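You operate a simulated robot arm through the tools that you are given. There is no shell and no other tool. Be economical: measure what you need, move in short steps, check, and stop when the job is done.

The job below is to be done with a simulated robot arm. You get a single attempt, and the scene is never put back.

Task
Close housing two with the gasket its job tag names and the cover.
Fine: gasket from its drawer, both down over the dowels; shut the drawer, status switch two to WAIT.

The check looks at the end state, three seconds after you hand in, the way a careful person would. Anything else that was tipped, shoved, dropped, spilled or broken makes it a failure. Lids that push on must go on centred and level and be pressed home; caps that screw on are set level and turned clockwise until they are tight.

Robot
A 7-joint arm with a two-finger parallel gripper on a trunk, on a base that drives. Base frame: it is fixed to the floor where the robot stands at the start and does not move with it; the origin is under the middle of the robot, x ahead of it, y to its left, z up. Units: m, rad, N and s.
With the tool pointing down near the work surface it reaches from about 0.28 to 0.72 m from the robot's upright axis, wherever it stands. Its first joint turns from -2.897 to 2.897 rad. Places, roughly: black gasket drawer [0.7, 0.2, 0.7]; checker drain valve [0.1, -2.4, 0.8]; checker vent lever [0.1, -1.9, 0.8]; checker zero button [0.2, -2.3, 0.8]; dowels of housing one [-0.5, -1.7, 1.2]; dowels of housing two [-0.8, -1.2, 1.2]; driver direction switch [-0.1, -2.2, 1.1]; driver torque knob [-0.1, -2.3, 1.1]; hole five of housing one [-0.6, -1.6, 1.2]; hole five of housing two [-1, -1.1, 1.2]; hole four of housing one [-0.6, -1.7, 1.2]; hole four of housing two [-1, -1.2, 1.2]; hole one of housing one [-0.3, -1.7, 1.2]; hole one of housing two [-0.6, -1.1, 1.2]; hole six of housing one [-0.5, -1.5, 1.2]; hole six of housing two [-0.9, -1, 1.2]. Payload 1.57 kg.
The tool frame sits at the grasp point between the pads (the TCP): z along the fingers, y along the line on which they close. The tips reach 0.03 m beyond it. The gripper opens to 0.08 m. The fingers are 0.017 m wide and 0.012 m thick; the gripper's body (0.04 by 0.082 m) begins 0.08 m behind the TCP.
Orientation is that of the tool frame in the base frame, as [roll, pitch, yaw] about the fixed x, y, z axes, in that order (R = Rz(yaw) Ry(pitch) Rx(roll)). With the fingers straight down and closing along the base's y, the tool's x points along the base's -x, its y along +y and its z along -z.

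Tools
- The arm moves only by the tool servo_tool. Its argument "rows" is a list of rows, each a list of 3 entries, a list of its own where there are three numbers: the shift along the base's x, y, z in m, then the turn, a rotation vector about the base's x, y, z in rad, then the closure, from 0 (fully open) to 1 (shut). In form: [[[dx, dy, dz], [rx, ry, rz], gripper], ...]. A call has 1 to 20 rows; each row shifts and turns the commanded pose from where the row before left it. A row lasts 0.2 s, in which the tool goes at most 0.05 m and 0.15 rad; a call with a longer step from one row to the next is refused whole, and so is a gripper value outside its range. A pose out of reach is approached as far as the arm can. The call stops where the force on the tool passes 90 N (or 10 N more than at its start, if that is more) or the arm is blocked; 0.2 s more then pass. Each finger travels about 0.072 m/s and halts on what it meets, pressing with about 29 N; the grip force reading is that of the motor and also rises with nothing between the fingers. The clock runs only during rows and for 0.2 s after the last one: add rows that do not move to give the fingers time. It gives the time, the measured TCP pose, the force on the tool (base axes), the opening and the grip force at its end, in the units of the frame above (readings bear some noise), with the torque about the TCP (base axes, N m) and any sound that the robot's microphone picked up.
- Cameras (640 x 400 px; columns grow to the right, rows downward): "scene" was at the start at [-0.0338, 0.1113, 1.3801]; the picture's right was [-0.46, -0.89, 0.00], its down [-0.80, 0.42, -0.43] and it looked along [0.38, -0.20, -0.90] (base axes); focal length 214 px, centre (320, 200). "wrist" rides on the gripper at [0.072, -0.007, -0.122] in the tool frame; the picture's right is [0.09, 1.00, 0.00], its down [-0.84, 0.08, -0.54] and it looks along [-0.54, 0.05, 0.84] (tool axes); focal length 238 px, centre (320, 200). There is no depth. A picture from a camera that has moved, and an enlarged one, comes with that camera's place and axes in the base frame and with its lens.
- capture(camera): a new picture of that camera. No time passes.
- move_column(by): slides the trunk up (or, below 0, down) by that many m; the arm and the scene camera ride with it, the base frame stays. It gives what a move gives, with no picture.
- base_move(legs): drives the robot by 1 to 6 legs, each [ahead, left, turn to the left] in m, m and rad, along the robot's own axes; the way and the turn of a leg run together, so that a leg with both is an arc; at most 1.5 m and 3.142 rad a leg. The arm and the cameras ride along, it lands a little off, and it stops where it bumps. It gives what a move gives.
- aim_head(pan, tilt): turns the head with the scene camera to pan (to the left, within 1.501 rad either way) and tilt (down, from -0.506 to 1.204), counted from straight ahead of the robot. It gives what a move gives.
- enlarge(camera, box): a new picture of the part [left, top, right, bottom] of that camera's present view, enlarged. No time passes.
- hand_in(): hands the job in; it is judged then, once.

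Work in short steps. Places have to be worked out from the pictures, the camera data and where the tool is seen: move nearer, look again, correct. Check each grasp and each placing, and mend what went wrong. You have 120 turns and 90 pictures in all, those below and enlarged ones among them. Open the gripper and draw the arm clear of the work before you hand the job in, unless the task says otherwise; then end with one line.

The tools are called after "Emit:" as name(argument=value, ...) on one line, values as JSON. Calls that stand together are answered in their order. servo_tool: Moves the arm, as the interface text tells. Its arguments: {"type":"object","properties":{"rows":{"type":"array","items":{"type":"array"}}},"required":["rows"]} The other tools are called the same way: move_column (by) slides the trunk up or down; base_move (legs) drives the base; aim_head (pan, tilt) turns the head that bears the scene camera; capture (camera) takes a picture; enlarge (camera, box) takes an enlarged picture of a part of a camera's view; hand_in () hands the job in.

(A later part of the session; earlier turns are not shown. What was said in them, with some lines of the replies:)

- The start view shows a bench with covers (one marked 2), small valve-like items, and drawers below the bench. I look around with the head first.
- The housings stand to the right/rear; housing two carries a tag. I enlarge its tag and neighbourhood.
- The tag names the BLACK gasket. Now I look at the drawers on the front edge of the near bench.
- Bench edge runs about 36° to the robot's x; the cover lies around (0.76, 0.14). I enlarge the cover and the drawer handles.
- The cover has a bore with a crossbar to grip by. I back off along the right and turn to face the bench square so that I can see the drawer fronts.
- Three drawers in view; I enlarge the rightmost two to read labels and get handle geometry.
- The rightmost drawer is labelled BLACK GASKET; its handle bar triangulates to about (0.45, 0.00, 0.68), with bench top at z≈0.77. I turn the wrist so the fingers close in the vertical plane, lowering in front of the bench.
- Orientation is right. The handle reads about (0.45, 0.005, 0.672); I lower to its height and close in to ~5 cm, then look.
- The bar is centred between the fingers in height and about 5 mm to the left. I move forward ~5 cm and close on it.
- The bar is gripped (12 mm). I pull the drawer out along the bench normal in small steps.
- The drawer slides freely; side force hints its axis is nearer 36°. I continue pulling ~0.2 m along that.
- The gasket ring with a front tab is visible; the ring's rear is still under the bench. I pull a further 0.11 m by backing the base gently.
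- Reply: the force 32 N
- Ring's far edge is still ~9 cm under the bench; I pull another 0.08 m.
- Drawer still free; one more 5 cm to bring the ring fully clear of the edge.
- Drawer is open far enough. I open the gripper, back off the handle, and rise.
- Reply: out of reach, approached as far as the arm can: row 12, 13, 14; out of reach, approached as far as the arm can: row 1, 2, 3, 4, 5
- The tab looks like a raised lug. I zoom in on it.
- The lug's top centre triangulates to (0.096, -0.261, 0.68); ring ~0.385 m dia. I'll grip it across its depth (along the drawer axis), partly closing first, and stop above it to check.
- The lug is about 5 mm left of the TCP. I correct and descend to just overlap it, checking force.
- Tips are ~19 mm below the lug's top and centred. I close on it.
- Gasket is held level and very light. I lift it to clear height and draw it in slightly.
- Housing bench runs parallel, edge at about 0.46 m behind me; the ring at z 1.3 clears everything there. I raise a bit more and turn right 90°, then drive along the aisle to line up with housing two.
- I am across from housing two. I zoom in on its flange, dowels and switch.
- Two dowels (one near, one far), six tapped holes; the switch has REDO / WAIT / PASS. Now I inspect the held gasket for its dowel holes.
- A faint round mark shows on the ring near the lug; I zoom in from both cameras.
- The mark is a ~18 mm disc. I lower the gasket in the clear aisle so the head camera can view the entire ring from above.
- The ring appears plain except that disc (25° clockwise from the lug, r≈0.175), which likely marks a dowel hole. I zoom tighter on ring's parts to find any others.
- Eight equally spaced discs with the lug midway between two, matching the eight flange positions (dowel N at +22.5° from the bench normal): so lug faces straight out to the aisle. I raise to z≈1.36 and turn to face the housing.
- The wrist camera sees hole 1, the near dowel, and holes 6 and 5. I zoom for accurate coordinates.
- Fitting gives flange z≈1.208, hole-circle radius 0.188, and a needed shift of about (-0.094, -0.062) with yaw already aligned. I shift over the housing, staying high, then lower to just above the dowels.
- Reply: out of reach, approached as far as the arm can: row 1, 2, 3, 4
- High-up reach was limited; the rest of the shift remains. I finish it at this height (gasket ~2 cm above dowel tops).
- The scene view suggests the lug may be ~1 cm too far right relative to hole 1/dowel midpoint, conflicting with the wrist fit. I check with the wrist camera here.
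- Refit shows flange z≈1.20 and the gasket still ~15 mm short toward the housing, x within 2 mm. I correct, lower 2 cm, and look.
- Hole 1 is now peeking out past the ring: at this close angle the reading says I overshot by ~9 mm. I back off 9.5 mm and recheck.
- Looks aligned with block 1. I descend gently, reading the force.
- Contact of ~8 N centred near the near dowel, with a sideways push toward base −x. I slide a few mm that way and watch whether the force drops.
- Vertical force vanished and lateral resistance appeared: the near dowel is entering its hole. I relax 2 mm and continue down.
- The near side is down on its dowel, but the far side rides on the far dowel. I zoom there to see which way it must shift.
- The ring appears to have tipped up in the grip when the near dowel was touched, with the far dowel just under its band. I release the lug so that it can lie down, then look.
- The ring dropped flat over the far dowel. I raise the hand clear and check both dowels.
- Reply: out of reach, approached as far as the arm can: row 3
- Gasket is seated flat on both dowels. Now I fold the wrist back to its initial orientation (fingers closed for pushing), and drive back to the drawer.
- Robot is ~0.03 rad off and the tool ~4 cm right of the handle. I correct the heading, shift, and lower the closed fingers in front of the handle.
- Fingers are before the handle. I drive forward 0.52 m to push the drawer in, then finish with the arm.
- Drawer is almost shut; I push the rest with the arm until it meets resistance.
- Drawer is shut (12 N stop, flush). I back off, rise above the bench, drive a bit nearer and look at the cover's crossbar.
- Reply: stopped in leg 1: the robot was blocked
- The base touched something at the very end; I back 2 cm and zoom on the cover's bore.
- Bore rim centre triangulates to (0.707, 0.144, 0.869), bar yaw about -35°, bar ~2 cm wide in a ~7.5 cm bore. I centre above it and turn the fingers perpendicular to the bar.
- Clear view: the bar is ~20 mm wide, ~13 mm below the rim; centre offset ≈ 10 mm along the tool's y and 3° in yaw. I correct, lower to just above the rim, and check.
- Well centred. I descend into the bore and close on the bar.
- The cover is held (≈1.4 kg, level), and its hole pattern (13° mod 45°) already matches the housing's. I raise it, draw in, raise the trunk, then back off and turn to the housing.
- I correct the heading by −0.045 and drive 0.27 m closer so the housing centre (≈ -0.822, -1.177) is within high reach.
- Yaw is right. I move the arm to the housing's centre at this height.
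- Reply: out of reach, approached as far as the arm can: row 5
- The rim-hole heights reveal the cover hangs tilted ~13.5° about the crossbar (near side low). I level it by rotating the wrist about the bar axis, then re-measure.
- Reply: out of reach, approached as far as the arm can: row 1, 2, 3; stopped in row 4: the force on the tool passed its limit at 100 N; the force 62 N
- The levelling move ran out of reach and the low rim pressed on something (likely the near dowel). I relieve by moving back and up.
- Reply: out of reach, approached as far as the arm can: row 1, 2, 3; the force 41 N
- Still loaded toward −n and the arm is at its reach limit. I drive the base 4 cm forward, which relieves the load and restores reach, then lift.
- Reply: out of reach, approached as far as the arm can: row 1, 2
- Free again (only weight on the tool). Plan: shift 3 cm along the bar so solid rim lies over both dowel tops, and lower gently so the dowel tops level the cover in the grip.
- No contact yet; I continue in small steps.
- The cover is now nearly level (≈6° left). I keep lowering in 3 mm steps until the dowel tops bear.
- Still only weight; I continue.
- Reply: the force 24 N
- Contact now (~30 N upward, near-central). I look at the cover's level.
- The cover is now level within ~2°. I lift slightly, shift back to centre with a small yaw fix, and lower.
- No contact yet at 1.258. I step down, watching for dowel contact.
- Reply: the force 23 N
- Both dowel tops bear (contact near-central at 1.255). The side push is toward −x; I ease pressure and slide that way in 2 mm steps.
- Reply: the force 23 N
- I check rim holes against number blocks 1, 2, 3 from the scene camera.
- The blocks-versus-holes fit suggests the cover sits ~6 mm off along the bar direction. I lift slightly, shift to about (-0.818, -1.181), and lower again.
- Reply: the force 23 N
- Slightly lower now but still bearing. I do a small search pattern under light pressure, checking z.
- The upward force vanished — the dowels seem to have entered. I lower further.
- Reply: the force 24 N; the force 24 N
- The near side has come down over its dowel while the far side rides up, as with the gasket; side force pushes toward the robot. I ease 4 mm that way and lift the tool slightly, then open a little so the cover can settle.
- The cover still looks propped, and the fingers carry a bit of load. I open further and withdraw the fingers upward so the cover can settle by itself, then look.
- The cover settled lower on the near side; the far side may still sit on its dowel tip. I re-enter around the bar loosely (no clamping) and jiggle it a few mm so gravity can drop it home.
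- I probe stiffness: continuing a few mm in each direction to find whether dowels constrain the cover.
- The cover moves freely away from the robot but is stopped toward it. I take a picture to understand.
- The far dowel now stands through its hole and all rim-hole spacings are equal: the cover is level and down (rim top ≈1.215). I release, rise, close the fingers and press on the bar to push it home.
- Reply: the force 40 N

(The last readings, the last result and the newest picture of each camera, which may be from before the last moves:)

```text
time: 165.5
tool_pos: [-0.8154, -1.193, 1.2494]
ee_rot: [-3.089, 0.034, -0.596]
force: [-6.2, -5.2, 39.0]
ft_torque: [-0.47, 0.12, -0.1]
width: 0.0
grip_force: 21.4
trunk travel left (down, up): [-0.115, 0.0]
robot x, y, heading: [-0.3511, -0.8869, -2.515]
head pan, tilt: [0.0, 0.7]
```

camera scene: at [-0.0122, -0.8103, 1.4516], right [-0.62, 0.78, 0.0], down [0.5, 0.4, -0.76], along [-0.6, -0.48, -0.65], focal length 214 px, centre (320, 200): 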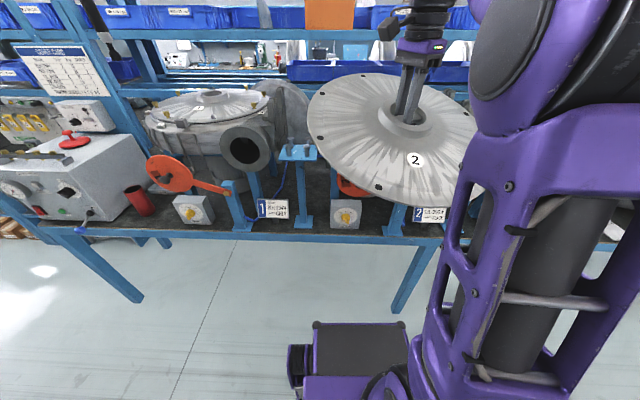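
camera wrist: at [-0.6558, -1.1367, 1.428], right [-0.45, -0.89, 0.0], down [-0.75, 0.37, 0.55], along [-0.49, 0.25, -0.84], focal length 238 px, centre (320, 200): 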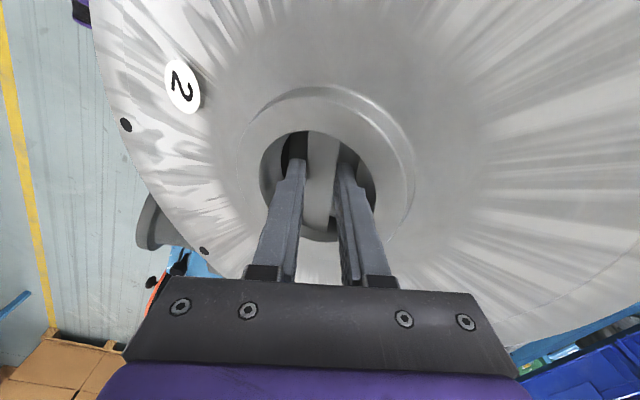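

The bar bears firmly at 39 N with no give. I withdraw upward and back the base 0.22 m, then photograph the whole.

Emit:
servo_tool(rows=[[[0, 0, 0.02], [0, 0, 0], 1], [[0, 0, 0.03], [0, 0, 0], 1], [[0.016, 0.012, 0.015], [0, 0, 0], 1], [[0.02, 0.015, 0.005], [0, 0, 0], 1], [[0.03, 0.02, 0], [0, 0, 0], 1], [[0.03, 0.02, 0], [0, 0, 0], 1]])

Emit:
base_move(legs=[[-0.22, 0, 0]])

Emit:
aim_head(pan=-0.05, tilt=0.8)

Emit:
enlarge(camera="scene", box=[250, 60, 490, 210])

```text
time: 166.9
tool_pos: [-0.7203, -1.1255, 1.3142]
ee_rot: [-3.08, 0.03, -0.596]
force: [-0.1, -0.4, 0.1]
ft_torque: [-0.02, -0.01, 0.01]
width: 0.0001
grip_force: 21.4
trunk travel left (down, up): [-0.115, 0.0]
robot x, y, heading: [-0.3588, -0.8834, -2.509]
head pan, tilt: [0.0, 0.7]
```

```text
time: 168.6
tool_pos: [-0.544, -0.9999, 1.3143]
ee_rot: [-3.079, 0.031, -0.588]
force: [-0.2, 0.3, 0.3]
ft_torque: [0.02, 0.04, 0.01]
width: 0.0001
grip_force: 20.6
trunk travel left (down, up): [-0.115, 0.0]
robot x, y, heading: [-0.1827, -0.7601, -2.506]
head pan, tilt: [0.0, 0.7]
```

```text
time: 169.2
tool_pos: [-0.5443, -0.9995, 1.3147]
ee_rot: [-3.078, 0.033, -0.589]
force: [-0.3, -0.1, 0.7]
ft_torque: [0.0, 0.01, 0.02]
width: 0.0
grip_force: 21.2
trunk travel left (down, up): [-0.115, 0.0]
robot x, y, heading: [-0.177, -0.7553, -2.5]
head pan, tilt: [-0.051, 0.799]
```

```text
2.67 times, centred on (370, 135) of scene
camera zoom: at [-0.0895, -0.861, 1.4434], right [-0.56, 0.83, 0.0], down [0.6, 0.4, -0.7], along [-0.58, -0.39, -0.72], focal length 572 px, centre (187, 373)
```

zoom: 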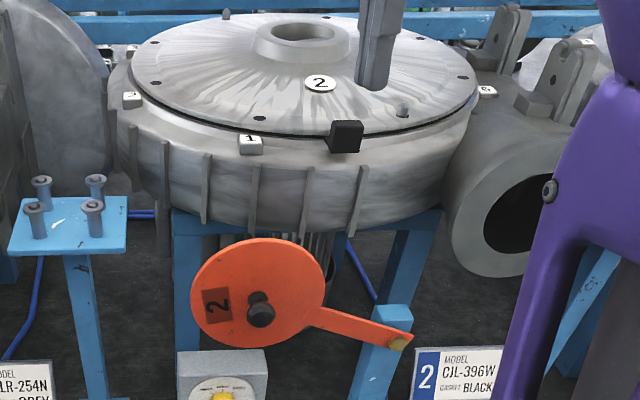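

The cover is level with both dowels through. Next the status switch; I zoom on it.

Emit:
enlarge(camera="scene", box=[297, 182, 377, 232])

```text
8.00 times, centred on (337, 207) of scene
camera zoom: at [-0.0895, -0.861, 1.4434], right [-0.56, 0.83, 0.0], down [0.6, 0.4, -0.7], along [-0.58, -0.39, -0.72], focal length 1716 px, centre (184, 144)
```

zoom: 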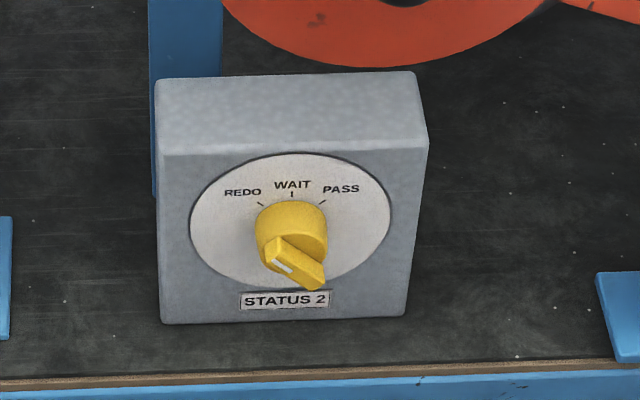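

Dial geometry: knob axis at v≈-0.571, z≈0.827, wing front at about (-0.550, -1.107); the pointer is at REDO, so 45° clockwise gives WAIT. I back up 8 cm, straighten and turn the wrist while lowering in front of the bench.

Emit:
base_move(legs=[[-0.08, 0, 0]])

Emit:
servo_tool(rows=[[[0, 0, 0], [-0.07, 0.008, 0], 0.3], [[0.0035, -0.0048, -0.03], [0, 0, 0.1431], 0.3], [[0.0035, -0.0048, -0.03], [0, 0, 0.1431], 0.3], [[0.0035, -0.0048, -0.03], [0, 0, 0.1431], 0.3], [[0.0035, -0.0048, -0.03], [0, 0, 0.1431], 0.3], [[0.0035, -0.0048, -0.03], [0, 0, 0.1431], 0.3], [[0.0035, -0.0048, -0.03], [0, 0, 0.1431], 0.3], [[0.0035, -0.0048, -0.03], [0, 0, 0.1431], 0.3], [[0.0035, -0.0048, -0.03], [0, 0, 0.1431], 0.3], [[0.0035, -0.0048, -0.03], [0, 0, 0.1431], 0.3], [[0.0035, -0.0048, -0.03], [0, 0, 0.1431], 0.3], [[0.0035, -0.0048, -0.03], [0, 0, 0.1431], 0.3], [[0.0035, -0.0048, -0.03], [0, 0, 0.1431], 0.3], [[0.0035, -0.0048, -0.03], [0, 0, 0.1431], 0.3], [[0.0035, -0.0048, -0.03], [0, 0, 0.1431], 0.3], [[0, 0, 0], [0, 0, 0], 0.3]])

```text
time: 170.3
tool_pos: [-0.4793, -0.9528, 1.3152]
ee_rot: [-3.079, 0.033, -0.588]
force: [-0.5, 0.1, -0.4]
ft_torque: [0.0, 0.01, 0.01]
width: 0.0002
grip_force: 21.0
trunk travel left (down, up): [-0.115, 0.0]
robot x, y, heading: [-0.1166, -0.7073, -2.502]
head pan, tilt: [-0.051, 0.799]
```

```text
time: 173.7
tool_pos: [-0.4306, -1.0211, 0.8938]
ee_rot: [-3.14, -0.001, 1.419]
force: [0.0, -0.1, 0.2]
ft_torque: [0.0, -0.02, 0.02]
width: 0.0558
grip_force: 0.1
trunk travel left (down, up): [-0.115, 0.0]
robot x, y, heading: [-0.1151, -0.7103, -2.499]
head pan, tilt: [-0.051, 0.799]
```

Now I pitch the tool horizontal toward the dial and lower to its height.

Emit:
servo_tool(rows=[[[0, 0, -0.006], [-0.0841, 0.1154, 0], 0.3], [[0, 0, -0.006], [-0.0841, 0.1154, 0], 0.3], [[0, 0, -0.006], [-0.0841, 0.1154, 0], 0.3], [[0, 0, -0.006], [-0.0841, 0.1154, 0], 0.3], [[0, 0, -0.006], [-0.0841, 0.1154, 0], 0.3], [[0, 0, -0.006], [-0.0841, 0.1154, 0], 0.3], [[0, 0, -0.006], [-0.0841, 0.1154, 0], 0.3], [[0, 0, -0.006], [-0.0841, 0.1154, 0], 0.3], [[0, 0, -0.006], [-0.0841, 0.1154, 0], 0.3], [[0, 0, -0.006], [-0.0841, 0.1154, 0], 0.3], [[0, 0, -0.006], [-0.0841, 0.1154, 0], 0.3], [[0, 0, 0], [0, 0, 0], 0.3]])

Emit:
capture(camera="wrist")

```text
time: 176.3
tool_pos: [-0.4325, -1.0227, 0.8262]
ee_rot: [-1.571, 0.789, 2.202]
force: [0.2, 0.0, -0.3]
ft_torque: [-0.04, 0.01, -0.02]
width: 0.0559
grip_force: 0.1
out of reach, approached as far as the arm can: row 7
trunk travel left (down, up): [-0.115, 0.0]
robot x, y, heading: [-0.1161, -0.7089, -2.506]
head pan, tilt: [-0.051, 0.799]
```

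```text
refused: no pictures are left
```

I am out of pictures, so I proceed by readings: orientation and line (v = -0.572, z = 0.826) match the knob axis. I advance slowly with the fingers open 56 mm, straddling the wing.

Emit:
servo_tool(rows=[[[-0.0242, -0.0177, 0], [0, 0, 0], 0.3], [[-0.0242, -0.0177, 0], [0, 0, 0], 0.3], [[-0.0242, -0.0177, 0], [0, 0, 0], 0.3], [[-0.0121, -0.0088, 0], [0, 0, 0], 0.3], [[-0.0081, -0.0059, 0], [0, 0, 0], 0.3], [[-0.0065, -0.0047, 0], [0, 0, 0], 0.3], [[0, 0, 0], [0, 0, 0], 0.3]])

Emit:
servo_tool(rows=[[[0, 0, 0], [0, 0, 0], 0.6], [[0, 0, 0], [0, 0, 0], 0.8], [[0, 0, 0], [0, 0, 0], 1], [[0, 0, 0], [0, 0, 0], 1], [[0, 0, 0], [0, 0, 0], 1]])

```text
time: 177.9
tool_pos: [-0.5319, -1.0957, 0.8247]
ee_rot: [-1.573, 0.787, 2.199]
force: [-0.3, -0.4, 0.2]
ft_torque: [0.01, 0.03, 0.01]
width: 0.0561
grip_force: 0.1
trunk travel left (down, up): [-0.115, 0.0]
robot x, y, heading: [-0.1151, -0.7062, -2.498]
head pan, tilt: [-0.051, 0.799]
```

```text
time: 179.1
tool_pos: [-0.5377, -1.0898, 0.8312]
ee_rot: [-1.552, 0.784, 2.2]
force: [-16.8, 23.0, 38.1]
ft_torque: [-0.72, 0.37, -0.91]
width: 0.0323
grip_force: 41.0
trunk travel left (down, up): [-0.115, 0.0]
robot x, y, heading: [-0.1137, -0.7084, -2.5]
head pan, tilt: [-0.051, 0.799]
```

Width 32 mm says I closed on the knob's barrel, and off-centre by ~1 cm. I open, recentre on the measured pose, back off 8 mm to catch only the wing, and close again.

Emit:
servo_tool(rows=[[[0, 0, 0], [0, 0, 0], 0.3], [[0, 0, 0], [0, 0, 0], 0.3], [[0.0007, 0.0106, 0.0065], [0, 0, 0], 0.3], [[0, 0, 0], [0, 0, 0], 0.3]])

Emit:
servo_tool(rows=[[[0, 0, 0], [0, 0, 0], 0.6], [[0, 0, 0], [0, 0, 0], 0.8], [[0, 0, 0], [0, 0, 0], 1], [[0, 0, 0], [0, 0, 0], 1], [[0, 0, 0], [0, 0, 0], 1]])

```text
time: 180.1
tool_pos: [-0.5313, -1.0854, 0.8307]
ee_rot: [-1.572, 0.785, 2.2]
force: [-0.3, 0.0, 0.7]
ft_torque: [-0.04, -0.02, 0.01]
width: 0.0559
grip_force: 0.0
trunk travel left (down, up): [-0.115, 0.0]
robot x, y, heading: [-0.116, -0.708, -2.501]
head pan, tilt: [-0.051, 0.799]
```

```text
time: 181.3
tool_pos: [-0.531, -1.0867, 0.8308]
ee_rot: [-1.574, 0.785, 2.2]
force: [1.0, -0.9, -3.5]
ft_torque: [0.04, -0.1, 0.1]
width: 0.0314
grip_force: 40.1
trunk travel left (down, up): [-0.115, 0.0]
robot x, y, heading: [-0.1168, -0.7072, -2.497]
head pan, tilt: [-0.051, 0.799]
```

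Centred now with a firm hold (31 mm). I turn clockwise 22° first and read torque and sound.

Emit:
servo_tool(rows=[[[0, 0, 0], [-0.1058, -0.0771, 0], 1], [[0, 0, 0], [-0.1058, -0.0771, 0], 1], [[0, 0, 0], [-0.1058, -0.0771, 0], 1], [[0, 0, 0], [0, 0, 0], 1]])

```text
time: 182.3
tool_pos: [-0.5307, -1.0867, 0.8297]
ee_rot: [-1.585, 1.181, 2.193]
force: [-0.5, -22.8, -21.8]
ft_torque: [0.3, -0.15, 0.51]
width: 0.0308
grip_force: 40.4
trunk travel left (down, up): [-0.115, 0.0]
robot x, y, heading: [-0.1145, -0.7115, -2.501]
head pan, tilt: [-0.051, 0.799]
```

No click yet; side load suggests a slight offset. I relax 4–5 mm along the load and turn the remaining 22°.

Emit:
servo_tool(rows=[[[0.0018, -0.0024, -0.004], [0, 0, 0], 1], [[0, 0, 0], [-0.1058, -0.0771, 0], 1], [[0, 0, 0], [-0.1058, -0.0771, 0], 1], [[0, 0, 0], [-0.1058, -0.0771, 0], 1], [[0, 0, 0], [0, 0, 0], 1]])

```text
time: 183.5
tool_pos: [-0.5285, -1.0897, 0.8289]
ee_rot: [1.351, 1.569, -1.152]
force: [11.1, -25.8, -0.2]
ft_torque: [0.12, 0.19, 0.53]
width: 0.0314
grip_force: 40.6
trunk travel left (down, up): [-0.115, 0.0]
robot x, y, heading: [-0.1153, -0.7106, -2.499]
head pan, tilt: [-0.051, 0.799]
```

Turned 45° in total but no click is reported, so the barrel may have slipped. I open, back off a few mm so only the wing is between the fingers, and close horizontally: the width tells the wing's angle, and squeezing its flats aligns it upright.

Emit:
servo_tool(rows=[[[0, 0, 0], [0, 0, 0], 0.3], [[0, 0, 0], [0, 0, 0], 0.3], [[0.0046, 0.001, 0.002], [0, 0, 0], 0.3], [[0, 0, 0], [0, 0, 0], 0.3], [[0, 0, 0], [0, 0, 0], 0.6], [[0, 0, 0], [0, 0, 0], 0.8], [[0, 0, 0], [0, 0, 0], 1], [[0, 0, 0], [0, 0, 0], 1], [[0, 0, 0], [0, 0, 0], 1]])

```text
time: 185.5
tool_pos: [-0.5241, -1.0878, 0.8307]
ee_rot: [2.004, 1.57, -0.503]
force: [6.3, -9.2, 0.7]
ft_torque: [0.25, -0.23, 0.32]
width: 0.0099
grip_force: 28.2
trunk travel left (down, up): [-0.115, 0.0]
robot x, y, heading: [-0.1189, -0.7097, -2.496]
head pan, tilt: [-0.051, 0.799]
```

Width 9.9 mm: the wing is gripped across its flats with the fingers closing horizontally, so the pointer is upright at WAIT. I open and withdraw straight back.

Emit:
servo_tool(rows=[[[0, 0, 0], [0, 0, 0], 0.3], [[0, 0, 0], [0, 0, 0], 0.3], [[0, 0, 0], [0, 0, 0], 0.3], [[0.0162, 0.0118, 0], [0, 0, 0], 0.3], [[0.0242, 0.0177, 0], [0, 0, 0], 0.3], [[0.0242, 0.0177, 0], [0, 0, 0], 0.3], [[0.0242, 0.0177, 0], [0, 0, 0], 0.3], [[0, 0, 0], [0, 0, 0], 0.3]])

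Emit:
base_move(legs=[[-0.15, 0, 0]])

```text
time: 187.3
tool_pos: [-0.436, -1.0213, 0.8301]
ee_rot: [2.471, 1.567, -0.04]
force: [0.2, 0.4, -1.1]
ft_torque: [0.04, 0.01, -0.02]
width: 0.056
grip_force: 0.0
trunk travel left (down, up): [-0.115, 0.0]
robot x, y, heading: [-0.1168, -0.7103, -2.503]
head pan, tilt: [-0.051, 0.799]
```

```text
time: 188.7
tool_pos: [-0.3184, -0.9329, 0.83]
ee_rot: [2.428, 1.57, -0.082]
force: [0.7, -0.6, -0.7]
ft_torque: [0.0, 0.02, -0.01]
width: 0.056
grip_force: 0.1
trunk travel left (down, up): [-0.115, 0.0]
robot x, y, heading: [0.0035, -0.6189, -2.502]
head pan, tilt: [-0.051, 0.799]
```

The gasket and cover are down on both dowels, the drawer is shut, the switch is turned, and the arm is clear with the gripper open. I hand the job in.

Emit:
hand_in()

```text
The job is handed in.
```

Housing two is closed with the black gasket and the cover down over both dowels, and the drawer is shut. Status switch two is at WAIT, judged only from the grip on the upright knob because I had no pictures left to check it.
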